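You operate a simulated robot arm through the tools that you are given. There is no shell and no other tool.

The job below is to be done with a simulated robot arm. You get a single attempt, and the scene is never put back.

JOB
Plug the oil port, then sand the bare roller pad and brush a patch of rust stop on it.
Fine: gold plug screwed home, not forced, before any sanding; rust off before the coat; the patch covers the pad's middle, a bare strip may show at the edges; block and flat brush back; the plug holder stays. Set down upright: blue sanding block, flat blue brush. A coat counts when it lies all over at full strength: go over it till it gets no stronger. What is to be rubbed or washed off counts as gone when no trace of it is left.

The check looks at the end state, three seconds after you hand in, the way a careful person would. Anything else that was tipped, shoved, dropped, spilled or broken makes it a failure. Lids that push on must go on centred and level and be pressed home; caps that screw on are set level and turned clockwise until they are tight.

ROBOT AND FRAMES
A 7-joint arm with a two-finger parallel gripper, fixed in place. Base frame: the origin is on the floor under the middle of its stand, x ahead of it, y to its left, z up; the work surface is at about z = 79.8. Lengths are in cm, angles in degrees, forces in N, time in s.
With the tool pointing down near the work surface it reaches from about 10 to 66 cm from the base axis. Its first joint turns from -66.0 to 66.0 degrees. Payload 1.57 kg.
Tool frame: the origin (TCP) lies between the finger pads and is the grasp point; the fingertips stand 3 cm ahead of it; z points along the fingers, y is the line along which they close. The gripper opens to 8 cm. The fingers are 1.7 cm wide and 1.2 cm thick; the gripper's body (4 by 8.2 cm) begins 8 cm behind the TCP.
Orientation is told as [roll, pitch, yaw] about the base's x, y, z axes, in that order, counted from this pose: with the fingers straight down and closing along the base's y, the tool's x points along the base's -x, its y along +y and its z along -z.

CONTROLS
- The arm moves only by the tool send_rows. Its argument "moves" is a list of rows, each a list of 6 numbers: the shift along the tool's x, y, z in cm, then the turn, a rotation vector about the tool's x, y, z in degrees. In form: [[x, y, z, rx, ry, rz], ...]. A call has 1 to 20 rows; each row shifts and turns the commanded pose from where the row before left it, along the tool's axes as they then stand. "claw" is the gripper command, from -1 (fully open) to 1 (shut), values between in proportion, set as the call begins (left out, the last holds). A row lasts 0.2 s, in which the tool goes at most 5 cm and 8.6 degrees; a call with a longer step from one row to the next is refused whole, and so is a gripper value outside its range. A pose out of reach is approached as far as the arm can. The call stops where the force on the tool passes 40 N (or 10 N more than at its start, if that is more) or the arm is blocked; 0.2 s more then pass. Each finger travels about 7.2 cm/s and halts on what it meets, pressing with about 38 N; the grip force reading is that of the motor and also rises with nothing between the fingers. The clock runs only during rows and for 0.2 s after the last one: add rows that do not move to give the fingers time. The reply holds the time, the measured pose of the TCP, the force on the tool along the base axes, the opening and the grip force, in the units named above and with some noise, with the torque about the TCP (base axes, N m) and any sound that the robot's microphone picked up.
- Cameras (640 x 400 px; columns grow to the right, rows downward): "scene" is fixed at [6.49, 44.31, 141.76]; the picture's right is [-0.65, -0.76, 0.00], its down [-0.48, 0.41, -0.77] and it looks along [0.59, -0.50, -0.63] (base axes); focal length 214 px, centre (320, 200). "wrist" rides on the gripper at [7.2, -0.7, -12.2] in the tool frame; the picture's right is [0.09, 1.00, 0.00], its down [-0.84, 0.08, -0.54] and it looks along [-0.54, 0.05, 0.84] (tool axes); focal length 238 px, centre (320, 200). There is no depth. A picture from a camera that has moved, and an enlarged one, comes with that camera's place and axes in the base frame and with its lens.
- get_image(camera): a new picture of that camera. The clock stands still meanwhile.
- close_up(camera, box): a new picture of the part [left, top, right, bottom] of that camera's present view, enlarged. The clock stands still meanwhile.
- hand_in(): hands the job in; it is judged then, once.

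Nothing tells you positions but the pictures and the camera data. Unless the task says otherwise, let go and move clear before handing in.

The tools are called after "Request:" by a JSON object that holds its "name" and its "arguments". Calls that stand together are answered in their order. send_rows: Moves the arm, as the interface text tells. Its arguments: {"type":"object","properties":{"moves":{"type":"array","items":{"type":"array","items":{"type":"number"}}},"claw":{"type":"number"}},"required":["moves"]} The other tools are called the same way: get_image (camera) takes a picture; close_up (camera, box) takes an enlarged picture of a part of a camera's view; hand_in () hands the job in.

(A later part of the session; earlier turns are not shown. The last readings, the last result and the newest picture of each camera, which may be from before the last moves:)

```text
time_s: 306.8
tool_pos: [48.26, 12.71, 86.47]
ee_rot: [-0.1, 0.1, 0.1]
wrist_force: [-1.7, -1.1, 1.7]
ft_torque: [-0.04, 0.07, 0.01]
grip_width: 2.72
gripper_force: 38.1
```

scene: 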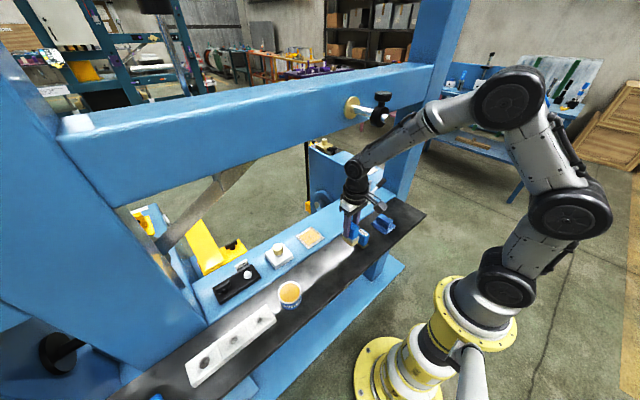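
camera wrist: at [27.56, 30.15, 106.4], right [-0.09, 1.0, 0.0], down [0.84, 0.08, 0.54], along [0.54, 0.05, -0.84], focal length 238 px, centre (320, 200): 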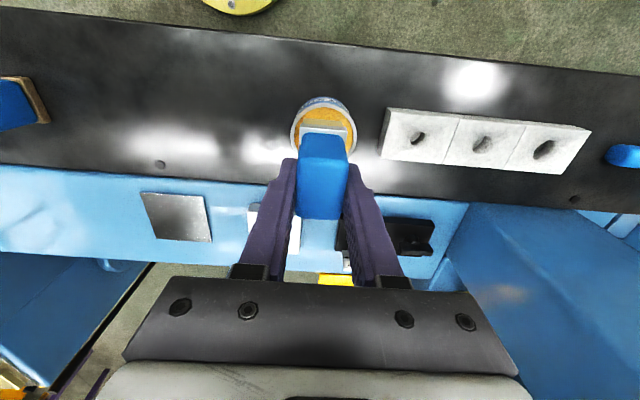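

Near strip: a bit more pressure and two cycles.

Request:
{"name": "send_rows", "arguments": {"moves": [[0, 0, 0.06, 0, 0, 0], [0, 0.8, 0, 0, 0, 0], [0, 0.8, 0, 0, 0, 0], [0, 0.6, 0, 0, 0, 0], [0, -0.8, 0, 0, 0, 0], [0, -0.8, 0, 0, 0, 0], [0, -0.8, 0, 0, 0, 0], [0, -0.8, 0, 0, 0, 0], [0, -0.8, 0, 0, 0, 0], [0, -0.7, 0, 0, 0, 0], [0, 0.8, 0, 0, 0, 0], [0, 0.8, 0, 0, 0, 0], [0, 0.8, 0, 0, 0, 0], [0, 0.8, 0, 0, 0, 0], [0, 0.8, 0, 0, 0, 0], [0, 0.7, 0, 0, 0, 0], [0, -0.8, 0, 0, 0, 0], [0, -0.8, 0, 0, 0, 0], [0, -0.6, 0, 0, 0, 0]]}}

Request:
{"name": "send_rows", "arguments": {"moves": [[0, 0, -0.5, 0, 0, 0], [0, 0, -1, 0, 0, 0], [2.5, 0, -1, 0, 0, 0], [3, 0, -1, 0, 0, 0], [3.5, 0, -1, 0, 0, 0], [3.5, 0, -1, 0, 0, 0], [0, -3, 0, 0, 0, 0], [0, -3, 0, 0, 0, 0], [0, 0, 0, 0, 0, 0]]}}

Request:
{"name": "close_up", "arguments": {"camera": "scene", "box": [290, 222, 330, 252]}}

```text
time_s: 310.8
tool_pos: [48.18, 12.41, 86.52]
ee_rot: [0.0, 0.0, 0.0]
wrist_force: [-0.4, 1.0, 0.1]
ft_torque: [-0.01, 0.0, 0.02]
grip_width: 2.72
gripper_force: 37.5
```

```text
time_s: 312.8
tool_pos: [35.48, 6.91, 91.96]
ee_rot: [-0.2, 0.1, -0.1]
wrist_force: [-0.4, 0.4, -1.5]
ft_torque: [0.0, 0.02, -0.01]
grip_width: 2.73
gripper_force: 37.7
```

```text
13.33 times, centred on (310, 237) of scene
camera zoom: at [6.49, 44.31, 141.76], right [-0.65, -0.76, 0.0], down [-0.48, 0.41, -0.77], along [0.59, -0.5, -0.63], focal length 2860 px, centre (453, -293)
```

zoom: 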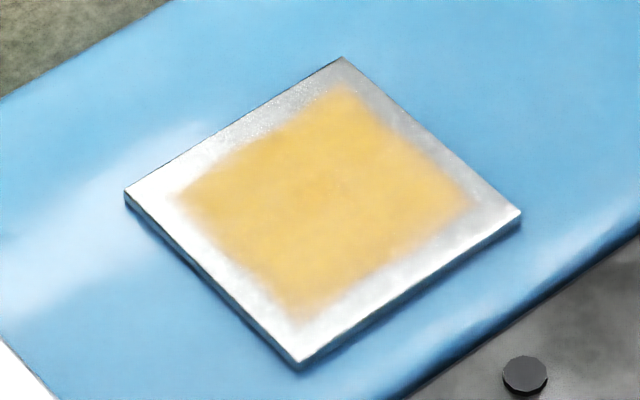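

The middle is evenly coated; the colour no longer changes there, but the patch's edges are feathered. I reload once more to go over everything, a little wider.

Request:
{"name": "send_rows", "arguments": {"moves": [[0.1, 4.1, -0.2, 0, 0, 0], [0, 4.1, -0.2, 0, 0, 0], [0, 4.1, -0.2, 0, 0, 0], [0, 4.1, 0, 0, 0, 0], [0, 4.0, 0, 0, 0, 0], [0, 4.0, 0, 0, 0, 0], [0, 0, 0, 0, 0, 0], [0, 0, 1.2, 0, 0, 0], [0, 0, 1.0, 0, 0, 0], [0, 0, 0, 0, 0, 0], [0, 0, 0, 0, 0, 0]]}}

Request:
{"name": "close_up", "arguments": {"camera": "scene", "box": [270, 270, 310, 310]}}

Request:
{"name": "close_up", "arguments": {"camera": "wrist", "box": [260, 80, 380, 180]}}

```text
time_s: 315.1
tool_pos: [35.48, 31.05, 90.25]
ee_rot: [-0.1, 0.0, 0.0]
wrist_force: [0.7, -1.0, -0.9]
ft_torque: [0.01, -0.04, 0.01]
grip_width: 2.74
gripper_force: 37.8
```

```text
10.00 times, centred on (290, 290) of scene
camera zoom: at [6.49, 44.31, 141.76], right [-0.65, -0.76, 0.0], down [-0.48, 0.41, -0.77], along [0.59, -0.5, -0.63], focal length 2145 px, centre (620, -700)
```

zoom: 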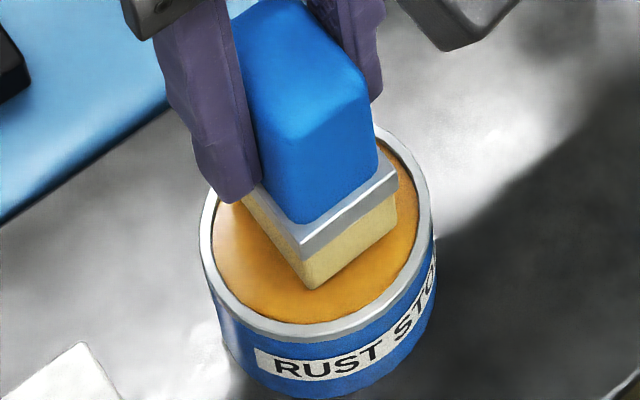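

```text
4.00 times, centred on (320, 130) of wrist
camera zoom: at [28.43, 30.45, 102.56], right [-0.09, 1.0, 0.0], down [0.84, 0.08, 0.54], along [0.54, 0.05, -0.84], focal length 953 px, centre (320, 480)
```

zoom: 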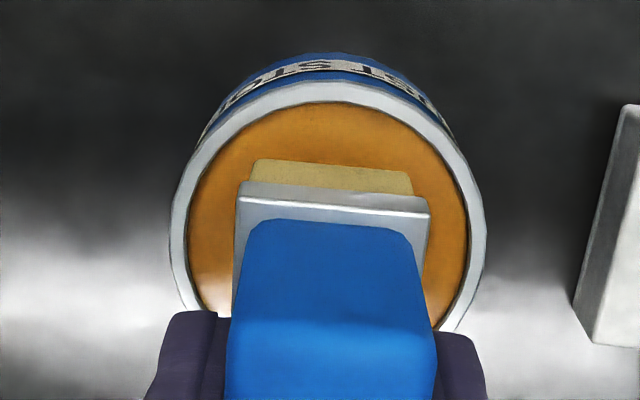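

Slight trim (−0.25 cm in x, +0.1 in y), then down to touch the paint.

Request:
{"name": "send_rows", "arguments": {"moves": [[0.25, 0.08, 0.2, 0, 0, 0], [0, 0, 0.25, 0, 0, 0], [0, 0, 0.15, 0, 0, 0], [0, 0, 0, 0, 0, 0], [0, 0, 0, 0, 0, 0]]}}

Request:
{"name": "send_rows", "arguments": {"moves": [[0, 0, 0.1, 0, 0, 0], [0, 0, 0, 0, 0, 0]]}}

Request:
{"name": "send_rows", "arguments": {"moves": [[0, 0, 0.08, 0, 0, 0], [0, 0, 0, 0, 0, 0]]}}

Request:
{"name": "send_rows", "arguments": {"moves": [[0, 0, 0.08, 0, 0, 0], [0, 0, 0, 0, 0, 0]]}}

```text
time_s: 316.4
tool_pos: [35.33, 31.2, 89.64]
ee_rot: [-0.1, 0.1, 0.0]
wrist_force: [0.5, 0.5, 0.3]
ft_torque: [-0.01, -0.01, 0.04]
grip_width: 2.73
gripper_force: 38.1
```

```text
time_s: 316.9
tool_pos: [35.35, 31.19, 89.51]
ee_rot: [-0.2, 0.1, 0.1]
wrist_force: [-0.8, 0.5, -0.7]
ft_torque: [0.02, 0.0, 0.01]
grip_width: 2.72
gripper_force: 38.2
```

```text
time_s: 317.6
tool_pos: [35.39, 31.3, 89.56]
ee_rot: [-0.1, 0.0, -0.1]
wrist_force: [-0.3, 1.3, 0.9]
ft_torque: [0.05, -0.02, 0.05]
grip_width: 2.75
gripper_force: 37.7
```

```text
time_s: 318.1
tool_pos: [35.29, 31.26, 89.52]
ee_rot: [0.0, -0.1, 0.1]
wrist_force: [-2.7, -0.5, 14.0]
ft_torque: [-0.05, 0.19, -0.02]
grip_width: 2.74
gripper_force: 37.8
```

Loaded. Back to the pad, this time starting with a slightly wider far strip.

Request:
{"name": "send_rows", "arguments": {"moves": [[0, 0, -0.5, 0, 0, 0], [0, 0, -1, 0, 0, 0], [0, 0, -1, 0, 0, 0], [0, 0, -1, 0, 0, 0], [0, 0, 0, 0, 0, 0], [0, 0, 0, 0, 0, 0], [0, -3.1, 0, 0, 0, 0], [0, -3.1, 0, 0, 0, 0], [0, -3.1, 0, 0, 0, 0], [0, -3.1, 0, 0, 0, 0], [0, -3.1, 0, 0, 0, 0], [0, -3.1, 0, 0, 0, 0], [-3.9, 0, 0.8, 0, 0, 0], [-3.9, 0, 0.8, 0, 0, 0], [-3.9, 0, 0.8, 0, 0, 0], [-3.9, 0, 0.8, 0, 0, 0], [0, 0, 1.2, 0, 0, 0], [0, 0, 1.5, 0, 0, 0], [0, 0, 0, 0, 0, 0], [0, 0, 0, 0, 0, 0]]}}

Request:
{"name": "send_rows", "arguments": {"moves": [[0, 0, 0.2, 0, 0, 0], [0, 0, 0.15, 0, 0, 0], [0, 0, 0, 0, 0, 0]]}}

Request:
{"name": "send_rows", "arguments": {"moves": [[0, 0, 0.1, 0, 0, 0], [0, 0, 0, 0, 0, 0]]}}

```text
time_s: 322.4
tool_pos: [50.78, 12.68, 87.24]
ee_rot: [-0.2, 0.1, 0.0]
wrist_force: [0.4, -0.3, -0.2]
ft_torque: [0.0, -0.03, -0.01]
grip_width: 2.73
gripper_force: 38.0
```

```text
time_s: 323.1
tool_pos: [50.93, 12.39, 86.76]
ee_rot: [-0.1, 0.1, 0.0]
wrist_force: [0.4, -0.4, -0.7]
ft_torque: [-0.05, -0.02, 0.0]
grip_width: 2.73
gripper_force: 37.8
```

```text
time_s: 323.8
tool_pos: [51.01, 12.52, 86.73]
ee_rot: [-0.1, 0.2, 0.0]
wrist_force: [-0.5, -0.6, -0.1]
ft_torque: [-0.04, 0.01, 0.01]
grip_width: 2.71
gripper_force: 38.2
```

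Request:
{"name": "send_rows", "arguments": {"moves": [[0, 0, 0.12, 0, 0, 0], [0, 0, 0.08, 0, 0, 0], [0, 0, 0, 0, 0, 0]]}}

Request:
{"name": "send_rows", "arguments": {"moves": [[0, 0, 0.08, 0, 0, 0], [0, 0, 0, 0, 0, 0]]}}

Request:
{"name": "send_rows", "arguments": {"moves": [[0, 0, 0.06, 0, 0, 0], [0, 0, 0, 0, 0, 0]]}}

```text
time_s: 324.6
tool_pos: [50.9, 12.46, 86.51]
ee_rot: [-0.1, 0.0, 0.0]
wrist_force: [0.8, 0.9, -0.2]
ft_torque: [-0.02, 0.0, 0.0]
grip_width: 2.73
gripper_force: 37.9
```

```text
time_s: 325.1
tool_pos: [50.96, 12.61, 86.52]
ee_rot: [-0.1, 0.1, 0.0]
wrist_force: [-0.2, 0.4, -0.3]
ft_torque: [0.02, -0.04, 0.0]
grip_width: 2.73
gripper_force: 37.7
```

```text
time_s: 325.8
tool_pos: [50.81, 12.48, 86.5]
ee_rot: [-0.1, 0.0, 0.1]
wrist_force: [-3.6, 0.0, 4.4]
ft_torque: [0.02, 0.1, 0.04]
grip_width: 2.74
gripper_force: 37.4
```

Contact at 4 N. Wider strokes on the far strip.

Request:
{"name": "send_rows", "arguments": {"moves": [[0, 0.7, 0.02, 0, 0, 0], [0, 0.7, 0, 0, 0, 0], [0, 0.7, 0, 0, 0, 0], [0, 0.7, 0, 0, 0, 0], [0, -0.9, 0, 0, 0, 0], [0, -0.9, 0, 0, 0, 0], [0, -0.9, 0, 0, 0, 0], [0, -0.9, 0, 0, 0, 0], [0, -0.9, 0, 0, 0, 0], [0, -0.9, 0, 0, 0, 0], [0, 0.9, -0.01, 0, 0, 0], [0, 0.9, 0, 0, 0, 0], [0, 0.9, 0, 0, 0, 0], [0, 0.9, 0, 0, 0, 0], [0, 0.9, 0, 0, 0, 0], [0, 0.9, 0, 0, 0, 0], [0, -0.9, 0, 0, 0, 0], [0, -0.9, 0, 0, 0, 0], [0, -0.9, 0, 0, 0, 0]]}}

Request:
{"name": "send_rows", "arguments": {"moves": [[0, 0, -0.35, 0, 0, 0], [0.8, 0, -0.1, 0, 0, 0], [0.8, 0, 0, 0, 0, 0], [0, 0, 0.35, 0, 0, 0], [0, 0, 0, 0, 0, 0], [0, 0, 0.06, 0, 0, 0], [0, 0, 0, 0, 0, 0]]}}

Request:
{"name": "close_up", "arguments": {"camera": "scene", "box": [290, 222, 330, 252]}}

```text
time_s: 329.8
tool_pos: [50.81, 12.73, 86.26]
ee_rot: [0.0, -0.1, 0.0]
wrist_force: [-0.5, 16.4, 19.8]
ft_torque: [0.82, 0.09, -0.07]
grip_width: 2.72
gripper_force: 37.7
```

```text
time_s: 331.4
tool_pos: [49.32, 12.5, 86.48]
ee_rot: [0.0, 0.0, 0.0]
wrist_force: [0.9, -2.3, 1.7]
ft_torque: [-0.1, -0.09, -0.06]
grip_width: 2.74
gripper_force: 38.1
```

```text
13.33 times, centred on (310, 237) of scene
camera zoom: at [6.48, 44.31, 141.76], right [-0.65, -0.76, 0.0], down [-0.48, 0.41, -0.77], along [0.59, -0.5, -0.63], focal length 2860 px, centre (453, -293)
```

zoom: 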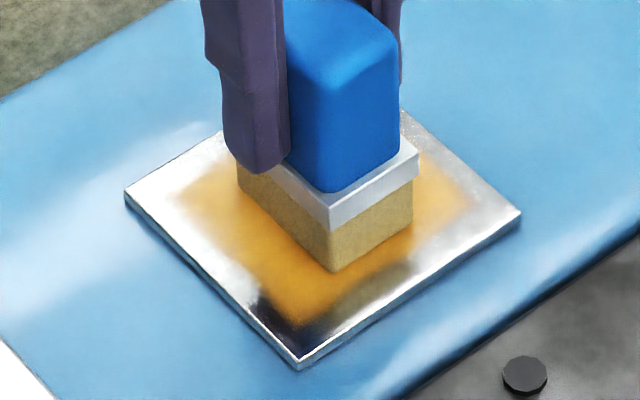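

The outline stays the same, so the patch region is filled. I finish this reload over the centre and near strips.

Request:
{"name": "send_rows", "arguments": {"moves": [[0, 0, 0.06, 0, 0, 0], [0, 0.7, 0, 0, 0, 0], [0, 0.7, 0, 0, 0, 0], [0, 0.7, 0, 0, 0, 0], [0, 0.7, 0, 0, 0, 0], [0, -0.9, 0, 0, 0, 0], [0, -0.9, 0, 0, 0, 0], [0, -0.9, 0, 0, 0, 0], [0, -0.9, 0, 0, 0, 0], [0, -0.9, 0, 0, 0, 0], [0, -0.9, 0, 0, 0, 0], [0, 0.9, -0.01, 0, 0, 0], [0, 0.9, 0, 0, 0, 0], [0, 0.9, 0, 0, 0, 0], [0, 0.9, 0, 0, 0, 0], [0, 0.9, 0, 0, 0, 0], [0, 0.9, 0, 0, 0, 0], [0, -0.9, 0, 0, 0, 0], [0, -0.9, 0, 0, 0, 0], [0, -0.9, 0, 0, 0, 0]]}}

Request:
{"name": "send_rows", "arguments": {"moves": [[0, 0, -0.35, 0, 0, 0], [0.8, 0, -0.1, 0, 0, 0], [0.7, 0, 0, 0, 0, 0], [0, 0, 0.35, 0, 0, 0], [0, 0, 0, 0, 0, 0], [0, 0, 0.08, 0, 0, 0], [0, 0, 0, 0, 0, 0]]}}

```text
time_s: 335.6
tool_pos: [49.5, 13.04, 86.41]
ee_rot: [0.0, -0.3, 0.0]
wrist_force: [-0.3, 17.3, 18.9]
ft_torque: [0.87, 0.14, -0.1]
grip_width: 2.75
gripper_force: 37.3
```

```text
time_s: 337.1
tool_pos: [47.91, 12.78, 86.34]
ee_rot: [-0.1, -0.1, 0.0]
wrist_force: [-0.8, 3.2, 2.2]
ft_torque: [0.17, -0.06, 0.06]
grip_width: 2.74
gripper_force: 38.3
```

Request:
{"name": "send_rows", "arguments": {"moves": [[0, 0, 0.05, 0, 0, 0], [0, 0.7, 0, 0, 0, 0], [0, 0.7, 0, 0, 0, 0], [0, 0.7, 0, 0, 0, 0], [0, 0.4, 0, 0, 0, 0], [0, -0.9, 0, 0, 0, 0], [0, -0.9, 0, 0, 0, 0], [0, -0.9, 0, 0, 0, 0], [0, -0.9, 0, 0, 0, 0], [0, -0.9, 0, 0, 0, 0], [0, -0.9, 0, 0, 0, 0], [0, 0.9, -0.01, 0, 0, 0], [0, 0.9, 0, 0, 0, 0], [0, 0.9, 0, 0, 0, 0], [0, 0.9, 0, 0, 0, 0], [0, 0.9, 0, 0, 0, 0], [0, 0.9, 0, 0, 0, 0], [0, -0.9, 0, 0, 0, 0], [0, -0.9, 0, 0, 0, 0], [0, -0.9, 0, 0, 0, 0]]}}

Request:
{"name": "send_rows", "arguments": {"moves": [[0, 0, -0.5, 0, 0, 0], [0, 0, -1, 0, 0, 0], [2.5, 0, -1, 0, 0, 0], [3, 0, -1, 0, 0, 0], [3.5, 0, -1, 0, 0, 0], [3.0, 0, -1, 0, 0, 0], [0, -3, 0, 0, 0, 0], [0, -3, 0, 0, 0, 0], [0, 0, 0, 0, 0, 0]]}}

Request:
{"name": "close_up", "arguments": {"camera": "scene", "box": [290, 222, 330, 252]}}

Request:
{"name": "get_image", "arguments": {"camera": "scene"}}

```text
time_s: 341.4
tool_pos: [47.94, 12.62, 86.32]
ee_rot: [0.1, -0.2, 0.0]
wrist_force: [-0.1, 18.7, 22.1]
ft_torque: [0.96, 0.17, -0.14]
grip_width: 2.72
gripper_force: 38.2
```

```text
time_s: 343.4
tool_pos: [36.03, 6.82, 91.65]
ee_rot: [-0.1, 0.1, 0.0]
wrist_force: [-0.9, 0.1, -0.8]
ft_torque: [0.0, 0.02, 0.03]
grip_width: 2.74
gripper_force: 37.9
```

```text
13.33 times, centred on (310, 237) of scene
camera zoom: at [6.49, 44.31, 141.76], right [-0.65, -0.76, 0.0], down [-0.48, 0.41, -0.77], along [0.59, -0.5, -0.63], focal length 2860 px, centre (453, -293)
```

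zoom: 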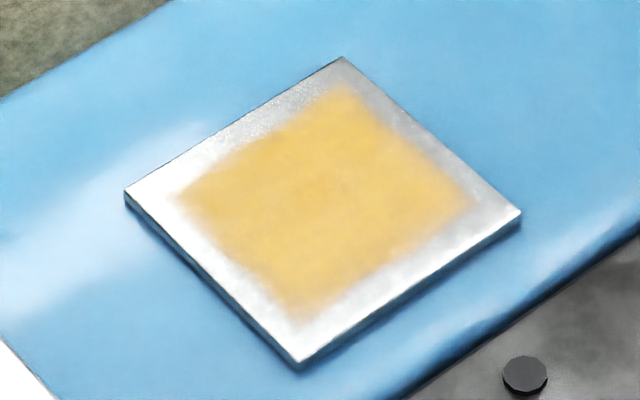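

```text
taken
```

scene: 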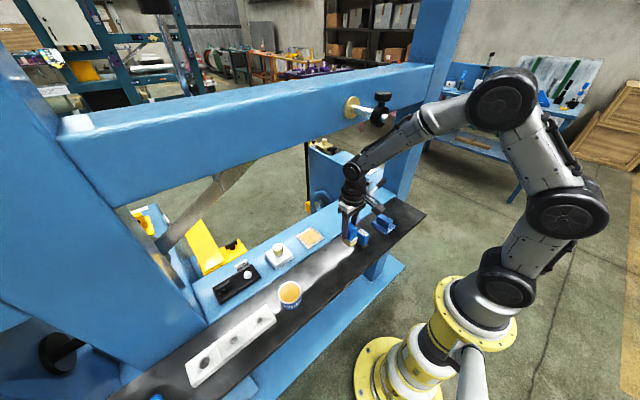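

The coat is identical to before the last pass — full strength, even, nothing outside the pad. Now I return the brush to its place and lower it gently.

Request:
{"name": "send_rows", "arguments": {"moves": [[0.2, 3.8, 0, 0, 0, 0], [0.2, 3.8, 0, 0, 0, 0], [0.2, 3.8, 0, 0, 0, 0], [0.1, 3.75, 0, 0, 0, 0], [0, 0, 0, 0, 0, 0], [0, 0, 1.5, 0, 0, 0], [0, 0, 1.5, 0, 0, 0], [0, 0, 1.2, 0, 0, 0], [0, 0, 0, 0, 0, 0], [0, 0, 0, 0, 0, 0]]}}

Request:
{"name": "close_up", "arguments": {"camera": "scene", "box": [280, 235, 350, 300]}}

Request:
{"name": "get_image", "arguments": {"camera": "wrist"}}

```text
time_s: 345.6
tool_pos: [35.16, 21.69, 87.52]
ee_rot: [0.0, 0.2, 0.0]
wrist_force: [-0.6, -0.5, -1.4]
ft_torque: [-0.01, 0.01, 0.0]
grip_width: 2.73
gripper_force: 38.4
```

```text
6.15 times, centred on (315, 268) of scene
camera zoom: at [6.49, 44.31, 141.76], right [-0.65, -0.76, 0.0], down [-0.48, 0.41, -0.77], along [0.59, -0.5, -0.63], focal length 1320 px, centre (351, -215)
```

zoom: 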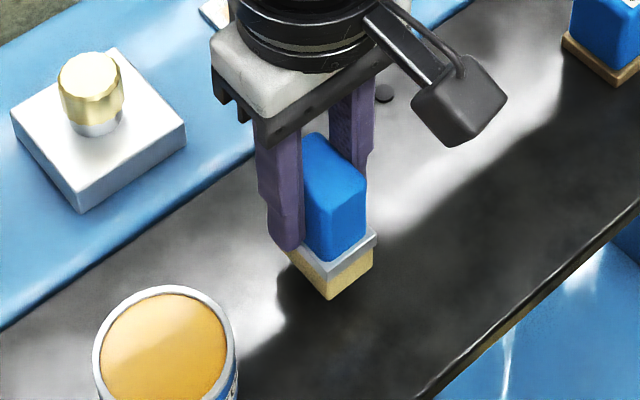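

```text
taken
camera wrist: at [28.12, 21.1, 99.77], right [-0.09, 1.0, 0.0], down [0.84, 0.08, 0.54], along [0.54, 0.05, -0.84], focal length 238 px, centre (320, 200)
```

wrist: 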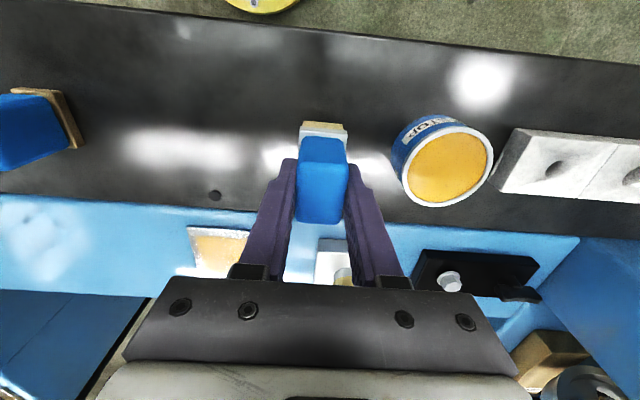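

It needs 0.3 cm more in y to be at the original place. I shift and set it down.

Request:
{"name": "send_rows", "arguments": {"moves": [[0, 0.3, 0.5, 0, 0, 0], [0, 0, 0.4, 0, 0, 0], [0, 0, 0, 0, 0, 0], [0, 0, 0, 0, 0, 0]]}}

Request:
{"name": "send_rows", "arguments": {"moves": [[0, 0, 0.15, 0, 0, 0], [0, 0, 0.1, 0, 0, 0], [0, 0, 0, 0, 0, 0]]}}

Request:
{"name": "send_rows", "arguments": {"moves": [[0, 0, 0.1, 0, 0, 0], [0, 0, 0, 0, 0, 0]]}}

Request:
{"name": "send_rows", "arguments": {"moves": [[0, 0, 0.1, 0, 0, 0], [0, 0, 0, 0, 0, 0]]}}

```text
time_s: 346.6
tool_pos: [35.24, 22.17, 86.56]
ee_rot: [-0.1, 0.0, -0.1]
wrist_force: [-0.4, 0.5, -0.5]
ft_torque: [0.04, 0.02, -0.04]
grip_width: 2.72
gripper_force: 37.7
```

```text
time_s: 347.4
tool_pos: [35.18, 22.12, 86.46]
ee_rot: [-0.1, 0.2, 0.0]
wrist_force: [-0.3, 0.4, -0.8]
ft_torque: [-0.02, -0.03, 0.02]
grip_width: 2.75
gripper_force: 38.2
```

```text
time_s: 347.9
tool_pos: [35.27, 21.93, 86.32]
ee_rot: [-0.2, 0.1, 0.0]
wrist_force: [0.3, -0.3, -0.4]
ft_torque: [-0.01, -0.02, -0.03]
grip_width: 2.74
gripper_force: 37.8
```

```text
time_s: 348.6
tool_pos: [35.28, 22.03, 86.32]
ee_rot: [-0.1, 0.1, 0.0]
wrist_force: [-0.6, 0.9, -0.9]
ft_torque: [0.02, 0.0, 0.04]
grip_width: 2.74
gripper_force: 37.7
```

Request:
{"name": "send_rows", "arguments": {"moves": [[0, 0, 0.1, 0, 0, 0], [0, 0, 0, 0, 0, 0]]}}

Request:
{"name": "send_rows", "arguments": {"moves": [[0, 0, 0.1, 0, 0, 0], [0, 0, 0, 0, 0, 0]]}}

Request:
{"name": "send_rows", "arguments": {"moves": [[0, 0, 0.08, 0, 0, 0], [0, 0, 0, 0, 0, 0]]}}

```text
time_s: 349.1
tool_pos: [35.19, 22.01, 85.99]
ee_rot: [-0.1, 0.3, 0.0]
wrist_force: [-0.5, -0.3, -0.6]
ft_torque: [-0.01, 0.01, 0.01]
grip_width: 2.73
gripper_force: 37.6
```

```text
time_s: 349.8
tool_pos: [35.14, 21.98, 85.92]
ee_rot: [-0.2, 0.1, 0.0]
wrist_force: [-0.3, 0.0, -0.7]
ft_torque: [0.0, 0.05, -0.01]
grip_width: 2.72
gripper_force: 38.0
```

```text
time_s: 350.4
tool_pos: [35.3, 22.08, 85.82]
ee_rot: [-0.1, 0.1, 0.0]
wrist_force: [0.1, 0.6, -0.5]
ft_torque: [-0.03, 0.01, 0.01]
grip_width: 2.73
gripper_force: 38.4
```

The brush had slid up slightly in the grip, so it needs to go a bit lower still.

Request:
{"name": "send_rows", "arguments": {"moves": [[0, 0, 0.06, 0, 0, 0], [0, 0, 0, 0, 0, 0]]}}

Request:
{"name": "send_rows", "arguments": {"moves": [[0, 0, 0.06, 0, 0, 0], [0, 0, 0, 0, 0, 0]]}}

Request:
{"name": "close_up", "arguments": {"camera": "scene", "box": [295, 250, 335, 295]}}

```text
time_s: 350.9
tool_pos: [35.12, 21.98, 85.97]
ee_rot: [-0.1, 0.1, 0.0]
wrist_force: [-1.0, 0.3, -0.1]
ft_torque: [-0.03, -0.02, -0.01]
grip_width: 2.74
gripper_force: 37.7
```

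```text
time_s: 351.6
tool_pos: [35.16, 22.01, 85.77]
ee_rot: [0.0, 0.0, 0.0]
wrist_force: [1.4, 0.5, 0.5]
ft_torque: [0.03, -0.06, 0.01]
grip_width: 2.71
gripper_force: 37.8
```

```text
8.89 times, centred on (315, 272) of scene
camera zoom: at [6.49, 44.31, 141.76], right [-0.65, -0.76, 0.0], down [-0.48, 0.41, -0.77], along [0.59, -0.5, -0.63], focal length 1906 px, centre (364, -444)
```

zoom: 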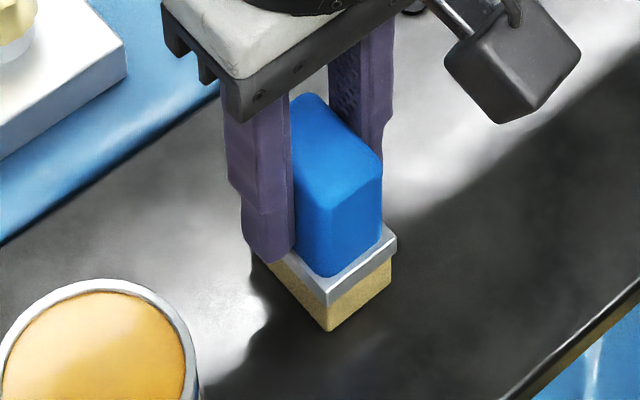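

It is practically at its old place and almost down. One more small step to feel the mat, then release.

Request:
{"name": "send_rows", "arguments": {"moves": [[0, 0, 0.05, 0, 0, 0], [0, 0, 0, 0, 0, 0]]}}

Request:
{"name": "send_rows", "arguments": {"moves": [[0, 0, 0.04, 0, 0, 0], [0, 0, 0, 0, 0, 0]]}}

```text
time_s: 352.1
tool_pos: [35.11, 21.97, 85.92]
ee_rot: [-0.1, 0.0, 0.0]
wrist_force: [-2.9, 1.6, 8.6]
ft_torque: [0.09, -0.02, 0.02]
grip_width: 2.75
gripper_force: 37.8
```

```text
time_s: 352.8
tool_pos: [35.21, 21.94, 85.9]
ee_rot: [-0.2, -0.1, 0.0]
wrist_force: [-2.9, 1.1, 15.8]
ft_torque: [0.08, 0.15, 0.0]
grip_width: 2.73
gripper_force: 38.2
```

It stands on the mat. I relieve the push, open wide and rise straight up.

Request:
{"name": "send_rows", "arguments": {"moves": [[0, 0, -0.1, 0, 0, 0], [0, 0, 0, 0, 0, 0], [0, 0, 0, 0, 0, 0]]}}

Request:
{"name": "send_rows", "arguments": {"moves": [[0, 0, 0, 0, 0, 0], [0, 0, 0, 0, 0, 0], [0, 0, 0, 0, 0, 0], [0, 0, 0, 0, 0, 0], [0, 0, -1, 0, 0, 0], [0, 0, -2, 0, 0, 0], [0, 0, -3, 0, 0, 0], [0, 0, -4, 0, 0, 0], [0, 0, 0, 0, 0, 0]], "claw": -0.6}}

Request:
{"name": "get_image", "arguments": {"camera": "wrist"}}

Request:
{"name": "close_up", "arguments": {"camera": "scene", "box": [295, 250, 335, 295]}}

```text
time_s: 353.6
tool_pos: [35.14, 22.03, 85.93]
ee_rot: [0.0, 0.0, 0.1]
wrist_force: [1.7, 3.3, 6.7]
ft_torque: [0.19, -0.26, 0.06]
grip_width: 2.73
gripper_force: 37.3
```

```text
time_s: 355.6
tool_pos: [35.05, 22.38, 95.8]
ee_rot: [-0.2, 0.1, 0.1]
wrist_force: [-0.4, -0.8, -0.7]
ft_torque: [-0.01, -0.01, 0.0]
grip_width: 6.37
gripper_force: 0.1
```

```text
taken
camera wrist: at [28.06, 21.56, 107.97], right [-0.09, 1.0, 0.0], down [0.84, 0.08, 0.54], along [0.54, 0.05, -0.84], focal length 238 px, centre (320, 200)
```

wrist: 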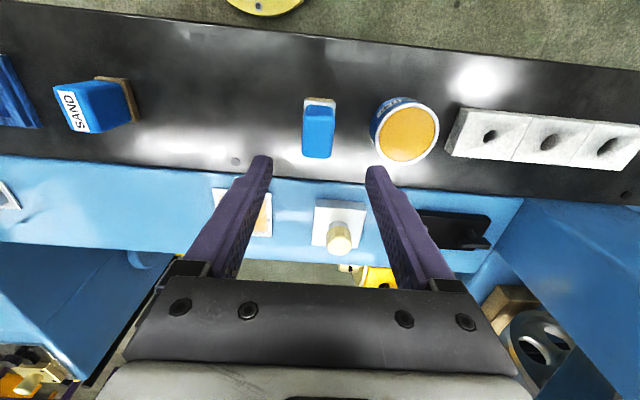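

```text
8.89 times, centred on (315, 272) of scene
camera zoom: at [6.49, 44.31, 141.76], right [-0.65, -0.76, 0.0], down [-0.48, 0.41, -0.77], along [0.59, -0.5, -0.63], focal length 1906 px, centre (364, -444)
```

zoom: 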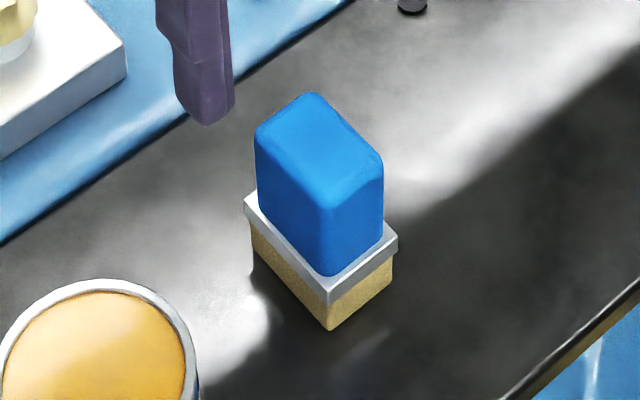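

The brush stands upright in place. As a last check on the plug, I compare its seating again in the scene view and from the side.

Request:
{"name": "close_up", "arguments": {"camera": "scene", "box": [266, 238, 290, 253]}}

Request:
{"name": "close_up", "arguments": {"camera": "scene", "box": [240, 215, 340, 280]}}

```text
16.00 times, centred on (278, 246) of scene
camera zoom: at [6.49, 44.31, 141.76], right [-0.65, -0.76, 0.0], down [-0.48, 0.41, -0.77], along [0.59, -0.5, -0.63], focal length 3432 px, centre (992, -528)
```

zoom: 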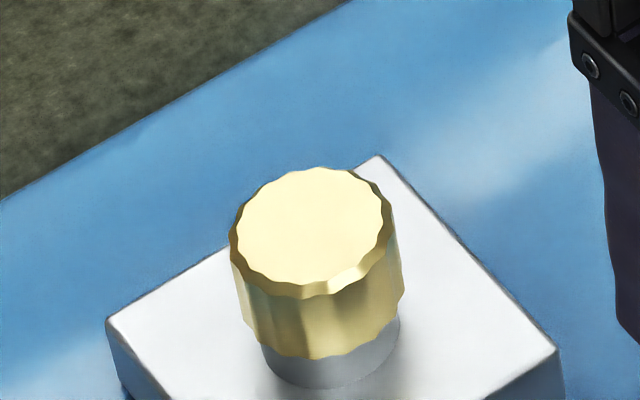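

```text
6.15 times, centred on (290, 248) of scene
camera zoom: at [6.49, 44.31, 141.76], right [-0.65, -0.76, 0.0], down [-0.48, 0.41, -0.77], along [0.59, -0.5, -0.63], focal length 1320 px, centre (505, -92)
```

zoom: 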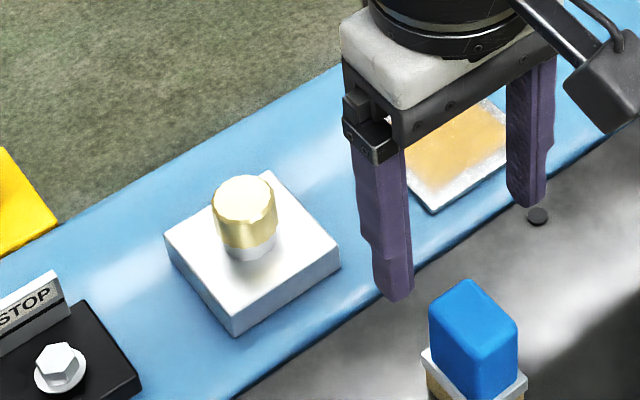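

I want to be sure that what I see under the knob is its collar and not a gap. I take a much flatter side view, with the gripper closed and staying clear of brush and tin.

Request:
{"name": "send_rows", "arguments": {"moves": [[-2.5, 1.6, 0, 0, 0, 0], [-2.9, 1.7, 0, 0, 0, 0], [0, 0, 2.5, 0, 0, 0], [0, 0, 2.5, 0, 0, 0], [0, 0, 0, 0, -8, 0], [0, 0, 0, 0, -8, 0], [0, 0, 0, 0, -8, 0], [0, 0, 0, 0, -8, 0], [0, 0, 0, 0, -8, 0], [0, 0, 0, 0, -8, 0], [0, 0, 0, 0, 0, 0]], "claw": 0.6}}

Request:
{"name": "get_image", "arguments": {"camera": "wrist"}}

Request:
{"name": "get_image", "arguments": {"camera": "scene"}}

```text
time_s: 357.9
tool_pos: [40.55, 25.23, 90.9]
ee_rot: [-0.1, -48.1, 0.1]
wrist_force: [0.1, 0.5, 0.9]
ft_torque: [-0.01, 0.02, 0.02]
grip_width: 1.58
gripper_force: 0.1
```

```text
taken
camera wrist: at [26.82, 24.67, 93.73], right [-0.06, 1.0, -0.07], down [0.16, 0.08, 0.98], along [0.99, 0.05, -0.16], focal length 238 px, centre (320, 200)
```

wrist: 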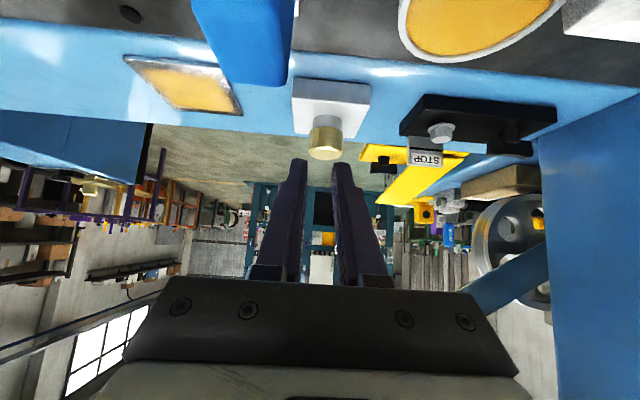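

```text
taken
```

scene: 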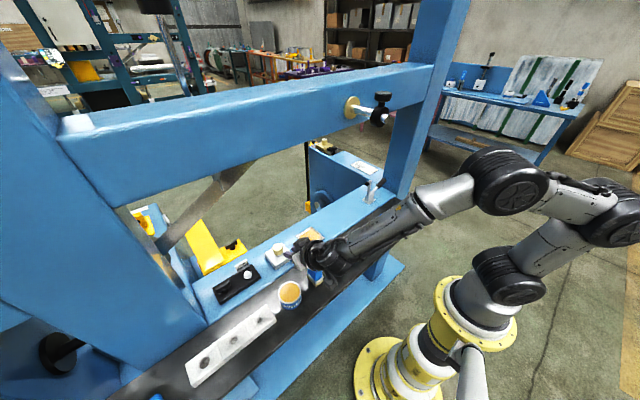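

The posture is clear of everything. I lower the camera to get an almost level view of the plug.

Request:
{"name": "send_rows", "arguments": {"moves": [[1.19, 0, 1.07, 0, 0, 0], [1.19, 0, 1.07, 0, 0, 0], [0, 0, 0, 0, 0, 0]]}}

Request:
{"name": "send_rows", "arguments": {"moves": [[1.19, 0, 1.07, 0, 0, 0], [1.04, 0, 0.94, 0, 0, 0], [0, 0, 0, 0, 0, 0]]}}

Request:
{"name": "get_image", "arguments": {"camera": "wrist"}}

```text
time_s: 358.8
tool_pos: [40.41, 25.47, 87.58]
ee_rot: [-0.2, -48.0, 0.0]
wrist_force: [-0.2, -0.7, 0.1]
ft_torque: [0.01, 0.01, 0.0]
grip_width: 1.59
gripper_force: 0.0
```

```text
time_s: 359.6
tool_pos: [40.76, 25.48, 84.97]
ee_rot: [0.2, -48.3, -0.1]
wrist_force: [3.2, -0.3, 14.3]
ft_torque: [-0.36, 0.64, 0.07]
grip_width: 1.61
gripper_force: 0.1
```

```text
taken
camera wrist: at [26.98, 24.85, 87.64], right [-0.06, 1.0, -0.07], down [0.15, 0.08, 0.99], along [0.99, 0.05, -0.16], focal length 238 px, centre (320, 200)
```

wrist: 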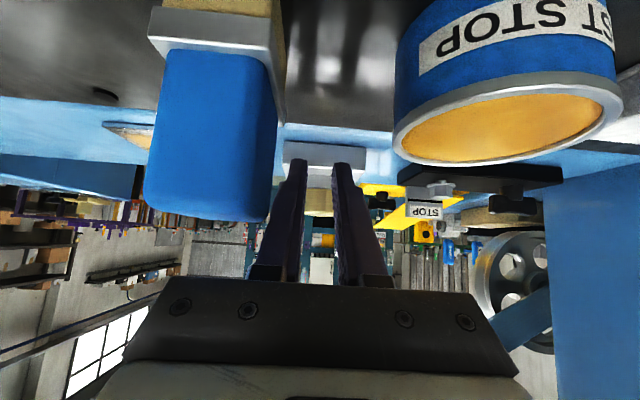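

A contact force appeared (14 N up) — I back up vertically at once and check brush and tin.

Request:
{"name": "send_rows", "arguments": {"moves": [[-0.37, 0, -0.33, 0, 0, 0], [-0.74, 0, -0.67, 0, 0, 0], [0, 0, 0, 0, 0, 0]]}}

Request:
{"name": "get_image", "arguments": {"camera": "wrist"}}

Request:
{"name": "close_up", "arguments": {"camera": "scene", "box": [250, 220, 370, 320]}}

```text
time_s: 360.4
tool_pos: [40.55, 25.32, 85.8]
ee_rot: [-0.3, -47.8, 0.2]
wrist_force: [0.4, -1.0, 0.6]
ft_torque: [-0.01, 0.04, -0.01]
grip_width: 1.57
gripper_force: 0.1
```

```text
taken
camera wrist: at [26.71, 24.69, 88.81], right [-0.06, 1.0, -0.07], down [0.16, 0.08, 0.98], along [0.99, 0.05, -0.16], focal length 238 px, centre (320, 200)
```

wrist: 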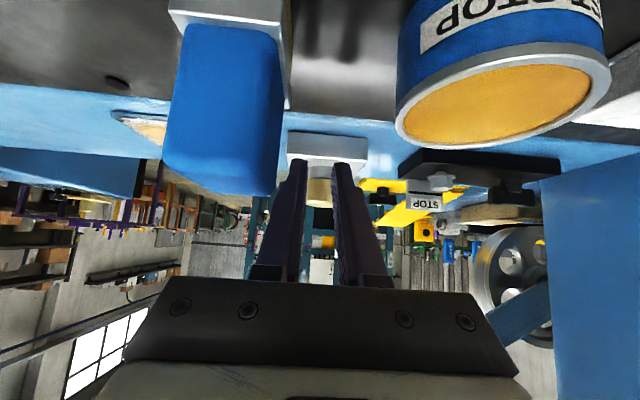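

```text
4.00 times, centred on (310, 270) of scene
camera zoom: at [6.49, 44.31, 141.76], right [-0.65, -0.76, 0.0], down [-0.48, 0.41, -0.77], along [0.59, -0.5, -0.63], focal length 858 px, centre (360, -80)
```

zoom: 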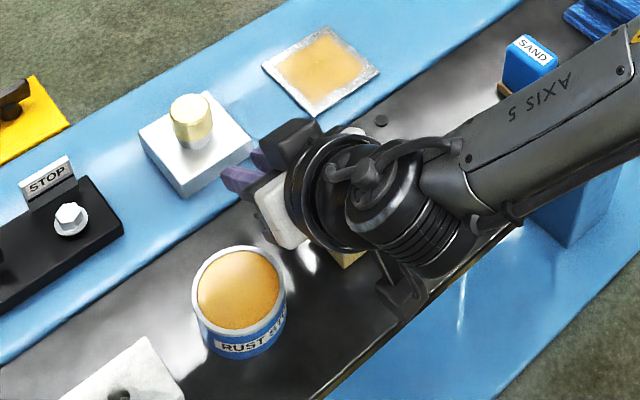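

The contact seems to have been the gripper body just touching the brush top; it is clear again. From here the elevation is about 15°, enough to zoom on the joint.

Request:
{"name": "close_up", "arguments": {"camera": "wrist", "box": [300, 160, 340, 185]}}

Request:
{"name": "close_up", "arguments": {"camera": "wrist", "box": [270, 130, 370, 220]}}

Request:
{"name": "close_up", "arguments": {"camera": "wrist", "box": [130, 0, 310, 200]}}

```text
16.00 times, centred on (320, 172) of wrist
camera zoom: at [26.71, 24.69, 88.81], right [-0.06, 1.0, -0.07], down [0.16, 0.08, 0.98], along [0.99, 0.05, -0.16], focal length 3814 px, centre (320, 640)
```

zoom: 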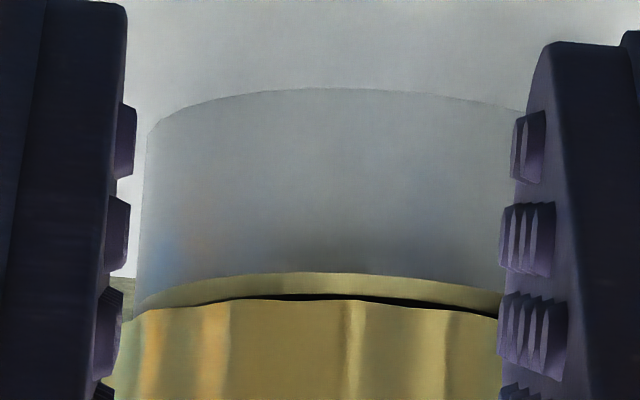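

```text
4.44 times, centred on (320, 175) of wrist
camera zoom: at [26.71, 24.69, 88.81], right [-0.06, 1.0, -0.07], down [0.16, 0.08, 0.98], along [0.99, 0.05, -0.16], focal length 1059 px, centre (320, 311)
```

zoom: 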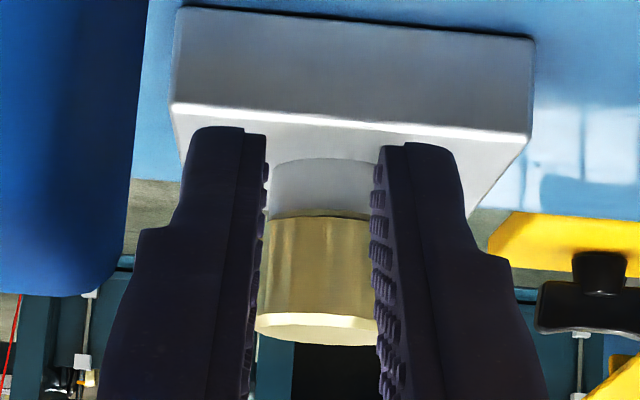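

```text
2.00 times, centred on (220, 100) of wrist
camera zoom: at [26.71, 24.69, 88.81], right [-0.06, 1.0, -0.07], down [0.16, 0.08, 0.98], along [0.99, 0.05, -0.16], focal length 477 px, centre (520, 400)
```

zoom: 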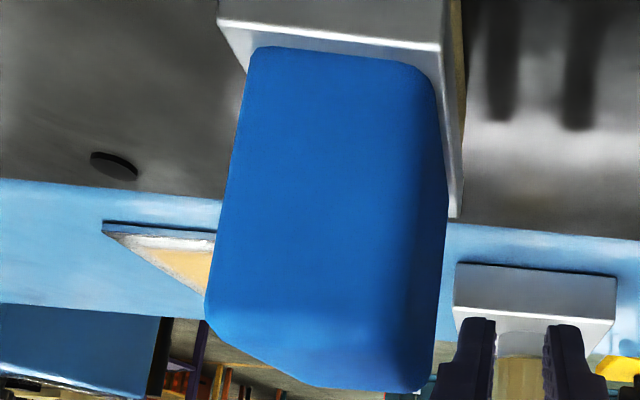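

Here I see a gold band on the boss and a thin black line between it and the knob — I must know what this is. I tilt further so that the camera looks nearly level through the joint, keeping the gripper body higher above the brush.

Request:
{"name": "send_rows", "arguments": {"moves": [[-0.9, 0, -0.8, 0, 0, 0], [0, 0, 0, 0, -6, 0], [0, 0, 0, 0, -6, 0], [0, 0, 0, 0, -5, 0], [0, 0, 0, 0, 0, 0], [0, 0, 0, 0, 0, 0]]}}

Request:
{"name": "get_image", "arguments": {"camera": "wrist"}}

Request:
{"name": "close_up", "arguments": {"camera": "scene", "box": [250, 220, 370, 320]}}

```text
time_s: 361.8
tool_pos: [40.48, 25.44, 87.4]
ee_rot: [-0.3, -65.0, 0.3]
wrist_force: [-0.6, 0.3, 0.3]
ft_torque: [0.0, 0.0, 0.02]
grip_width: 1.62
gripper_force: 0.0
```

```text
taken
camera wrist: at [26.55, 24.71, 86.01], right [-0.04, 1.0, -0.09], down [-0.14, 0.08, 0.99], along [0.99, 0.05, 0.13], focal length 238 px, centre (320, 200)
```

wrist: 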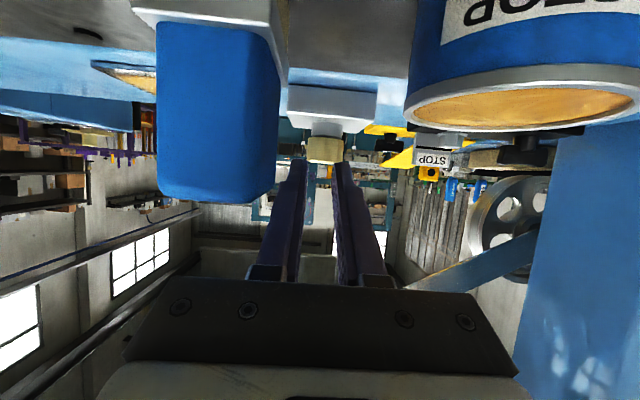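

```text
4.00 times, centred on (310, 270) of scene
camera zoom: at [6.49, 44.31, 141.76], right [-0.65, -0.76, 0.0], down [-0.48, 0.41, -0.77], along [0.59, -0.5, -0.63], focal length 858 px, centre (360, -80)
```

zoom: 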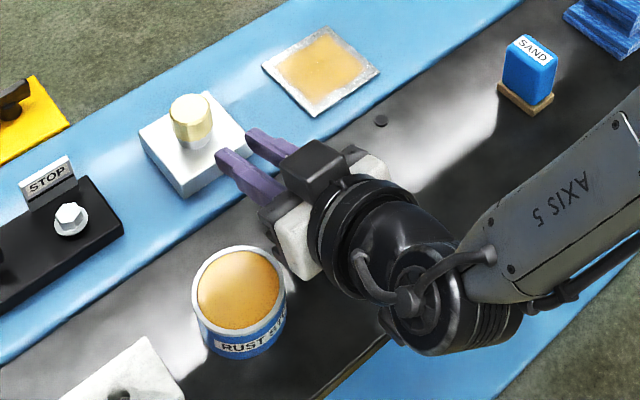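

Request:
{"name": "close_up", "arguments": {"camera": "wrist", "box": [304, 118, 344, 143]}}

Request:
{"name": "close_up", "arguments": {"camera": "wrist", "box": [280, 80, 380, 170]}}

```text
16.00 times, centred on (324, 130) of wrist
camera zoom: at [26.55, 24.71, 86.01], right [-0.04, 1.0, -0.09], down [-0.14, 0.08, 0.99], along [0.99, 0.05, 0.13], focal length 3814 px, centre (256, 1312)
```

zoom: 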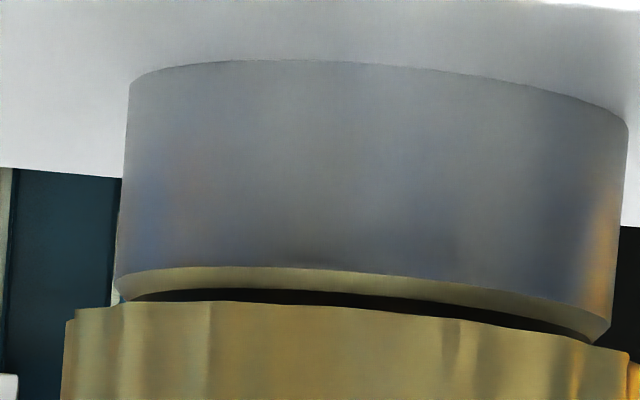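

```text
4.44 times, centred on (330, 125) of wrist
camera zoom: at [26.55, 24.71, 86.01], right [-0.04, 1.0, -0.09], down [-0.14, 0.08, 0.99], along [0.99, 0.05, 0.13], focal length 1059 px, centre (276, 533)
```

zoom: 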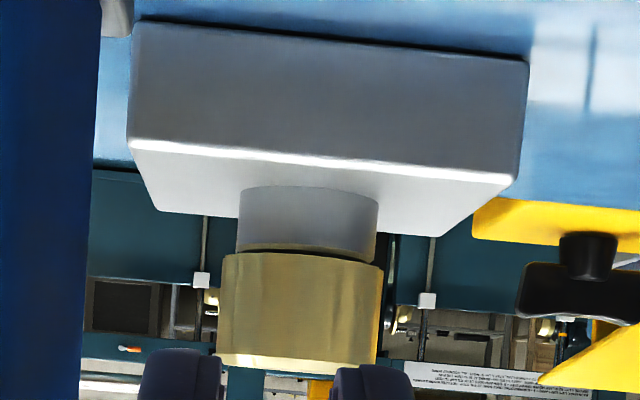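

Almost level view: the plug stands straight; the gold band is just the boss's bevel mirroring brass, and the black ring right on top of it is the plug's seal, squeezed flush between boss and knob. So the plug is home. I back away and check the brush I brushed against.

Request:
{"name": "send_rows", "arguments": {"moves": [[-1.36, 0, -0.63, 0, 0, 0], [-1.36, 0, -0.63, 0, 0, 0], [0, 0, 0, 0, 8.1, 0], [0, 0, 0, 0, 8.1, 0], [0, 0, 0, 0, 8.1, 0], [0, 0, 0, 0, 8.1, 0], [0, 0, 0, 0, 8.1, 0], [0, 0, 0, 0, 8.1, 0], [0, 0, 0, 0, 8.2, 0], [0, 0, 0, 0, 8.2, 0], [0, 0, 0, 0, 0, 0]]}}

Request:
{"name": "close_up", "arguments": {"camera": "scene", "box": [295, 250, 335, 295]}}

Request:
{"name": "close_up", "arguments": {"camera": "scene", "box": [270, 270, 310, 310]}}

Request:
{"name": "get_image", "arguments": {"camera": "wrist"}}

```text
time_s: 364.1
tool_pos: [40.55, 25.35, 90.14]
ee_rot: [-0.2, 0.2, 0.0]
wrist_force: [0.6, -0.4, -0.7]
ft_torque: [0.05, -0.02, 0.01]
grip_width: 1.59
gripper_force: 0.1
```

```text
8.89 times, centred on (315, 272) of scene
camera zoom: at [6.49, 44.31, 141.76], right [-0.65, -0.76, 0.0], down [-0.48, 0.41, -0.77], along [0.59, -0.5, -0.63], focal length 1906 px, centre (364, -444)
```

zoom: 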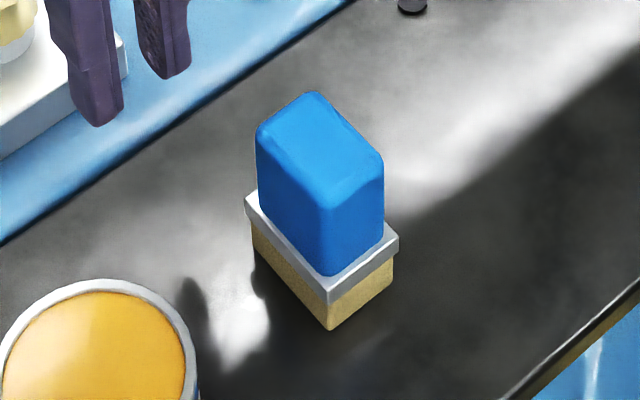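

```text
10.00 times, centred on (290, 290) of scene
camera zoom: at [6.49, 44.31, 141.76], right [-0.65, -0.76, 0.0], down [-0.48, 0.41, -0.77], along [0.59, -0.5, -0.63], focal length 2145 px, centre (620, -700)
```

zoom: 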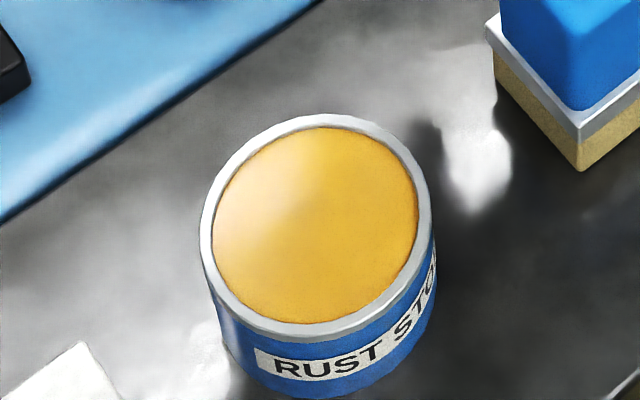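

```text
taken
camera wrist: at [33.47, 24.68, 102.56], right [-0.09, 1.0, 0.0], down [0.84, 0.08, 0.54], along [0.54, 0.05, -0.84], focal length 238 px, centre (320, 200)
```

wrist: 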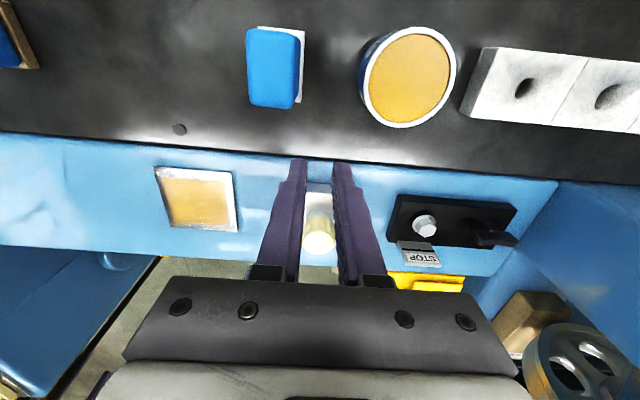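

Brush and tin are unmoved. But comparing all my height readings, the plug once sat about 0.15 cm lower than now, which matches the dark slit I see under the knob — so it is not fully home but caught slightly crooked at the thread start. I go back to put that right: first centre over it and grip on its flats.

Request:
{"name": "send_rows", "arguments": {"moves": [[0, 0, -1.6, 0, 0, 0], [-2.9, 0.2, 0, 0, 0, 0], [-2.9, 0.2, 0, 0, 0, 0], [-2.85, 0.2, 0, 0, 0, 0], [0, 0, 0, 0, 0, -6.5], [0, 0, 0, 0, 0, -6.5], [0, 0, 0, 0, 0, 0], [0, 0, 0, 0, 0, 0]], "claw": -0.4}}

Request:
{"name": "close_up", "arguments": {"camera": "wrist", "box": [270, 100, 370, 163]}}

```text
time_s: 365.9
tool_pos: [49.2, 26.09, 91.9]
ee_rot: [-0.1, 0.0, 13.0]
wrist_force: [-0.3, 0.3, 0.1]
ft_torque: [0.0, 0.0, 0.01]
grip_width: 5.61
gripper_force: 0.1
```

```text
6.35 times, centred on (320, 132) of wrist
camera zoom: at [42.45, 23.79, 104.1], right [-0.31, 0.95, 0.0], down [0.8, 0.27, 0.54], along [0.51, 0.17, -0.84], focal length 1513 px, centre (320, 635)
```

zoom: 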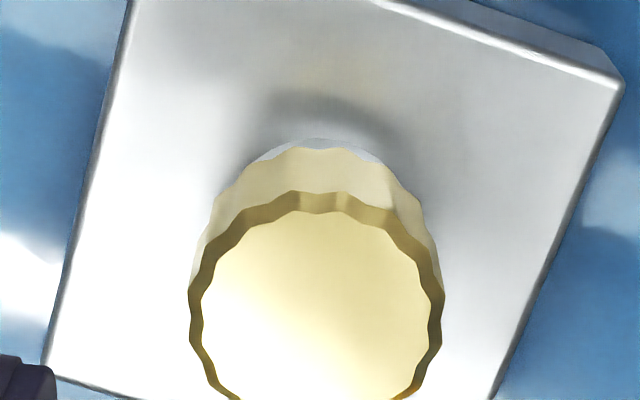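

I lower around the knob and check centring before closing.

Request:
{"name": "send_rows", "arguments": {"moves": [[0, -0.06, 2, 0, 0, 0], [0, 0, 2, 0, 0, 0], [0, 0, 1.2, 0, 0, 0], [0, 0, 0, 0, 0, 0], [0, 0, 0, 0, 0, 0]]}}

Request:
{"name": "close_up", "arguments": {"camera": "wrist", "box": [285, 160, 355, 204]}}

```text
time_s: 367.1
tool_pos: [48.97, 25.96, 86.83]
ee_rot: [-0.1, 0.2, 13.1]
wrist_force: [-0.4, 1.2, 0.0]
ft_torque: [0.0, -0.01, 0.01]
grip_width: 5.61
gripper_force: 0.1
```

```text
9.09 times, centred on (320, 182) of wrist
camera zoom: at [42.27, 23.7, 98.95], right [-0.31, 0.95, 0.0], down [0.8, 0.26, 0.54], along [0.51, 0.17, -0.84], focal length 2167 px, centre (320, 364)
```

zoom: 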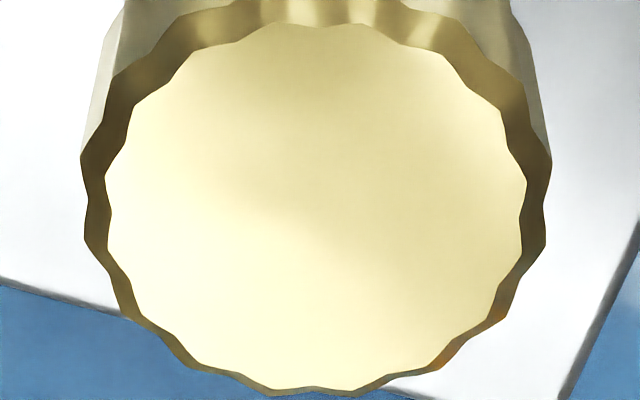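

The knob is about 0.18 cm further out than my tool axis. I correct and look once more.

Request:
{"name": "send_rows", "arguments": {"moves": [[-0.18, -0.035, 0, 0, 0, 0], [0, 0, 0, 0, 0, 0], [0, 0, 0, 0, 0, 0], [0, 0, 0, 0, 0, 0]]}}

Request:
{"name": "close_up", "arguments": {"camera": "wrist", "box": [285, 160, 355, 204]}}

```text
time_s: 368.1
tool_pos: [49.32, 25.8, 86.76]
ee_rot: [-0.1, 0.2, 13.0]
wrist_force: [0.1, -0.1, -0.2]
ft_torque: [0.0, -0.03, 0.04]
grip_width: 5.61
gripper_force: 0.2
```

```text
9.09 times, centred on (320, 182) of wrist
camera zoom: at [42.52, 23.64, 98.97], right [-0.31, 0.95, 0.0], down [0.8, 0.26, 0.54], along [0.51, 0.17, -0.84], focal length 2167 px, centre (320, 364)
```

zoom: 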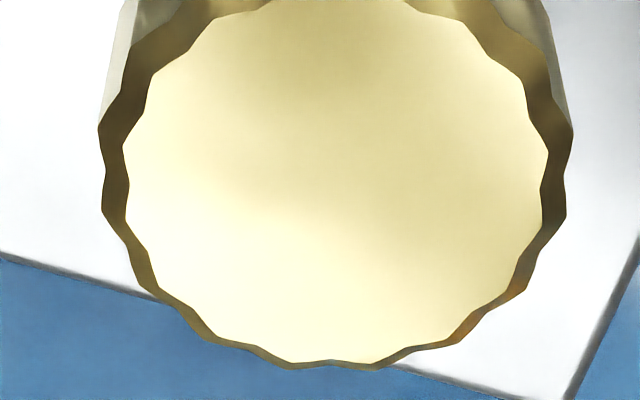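

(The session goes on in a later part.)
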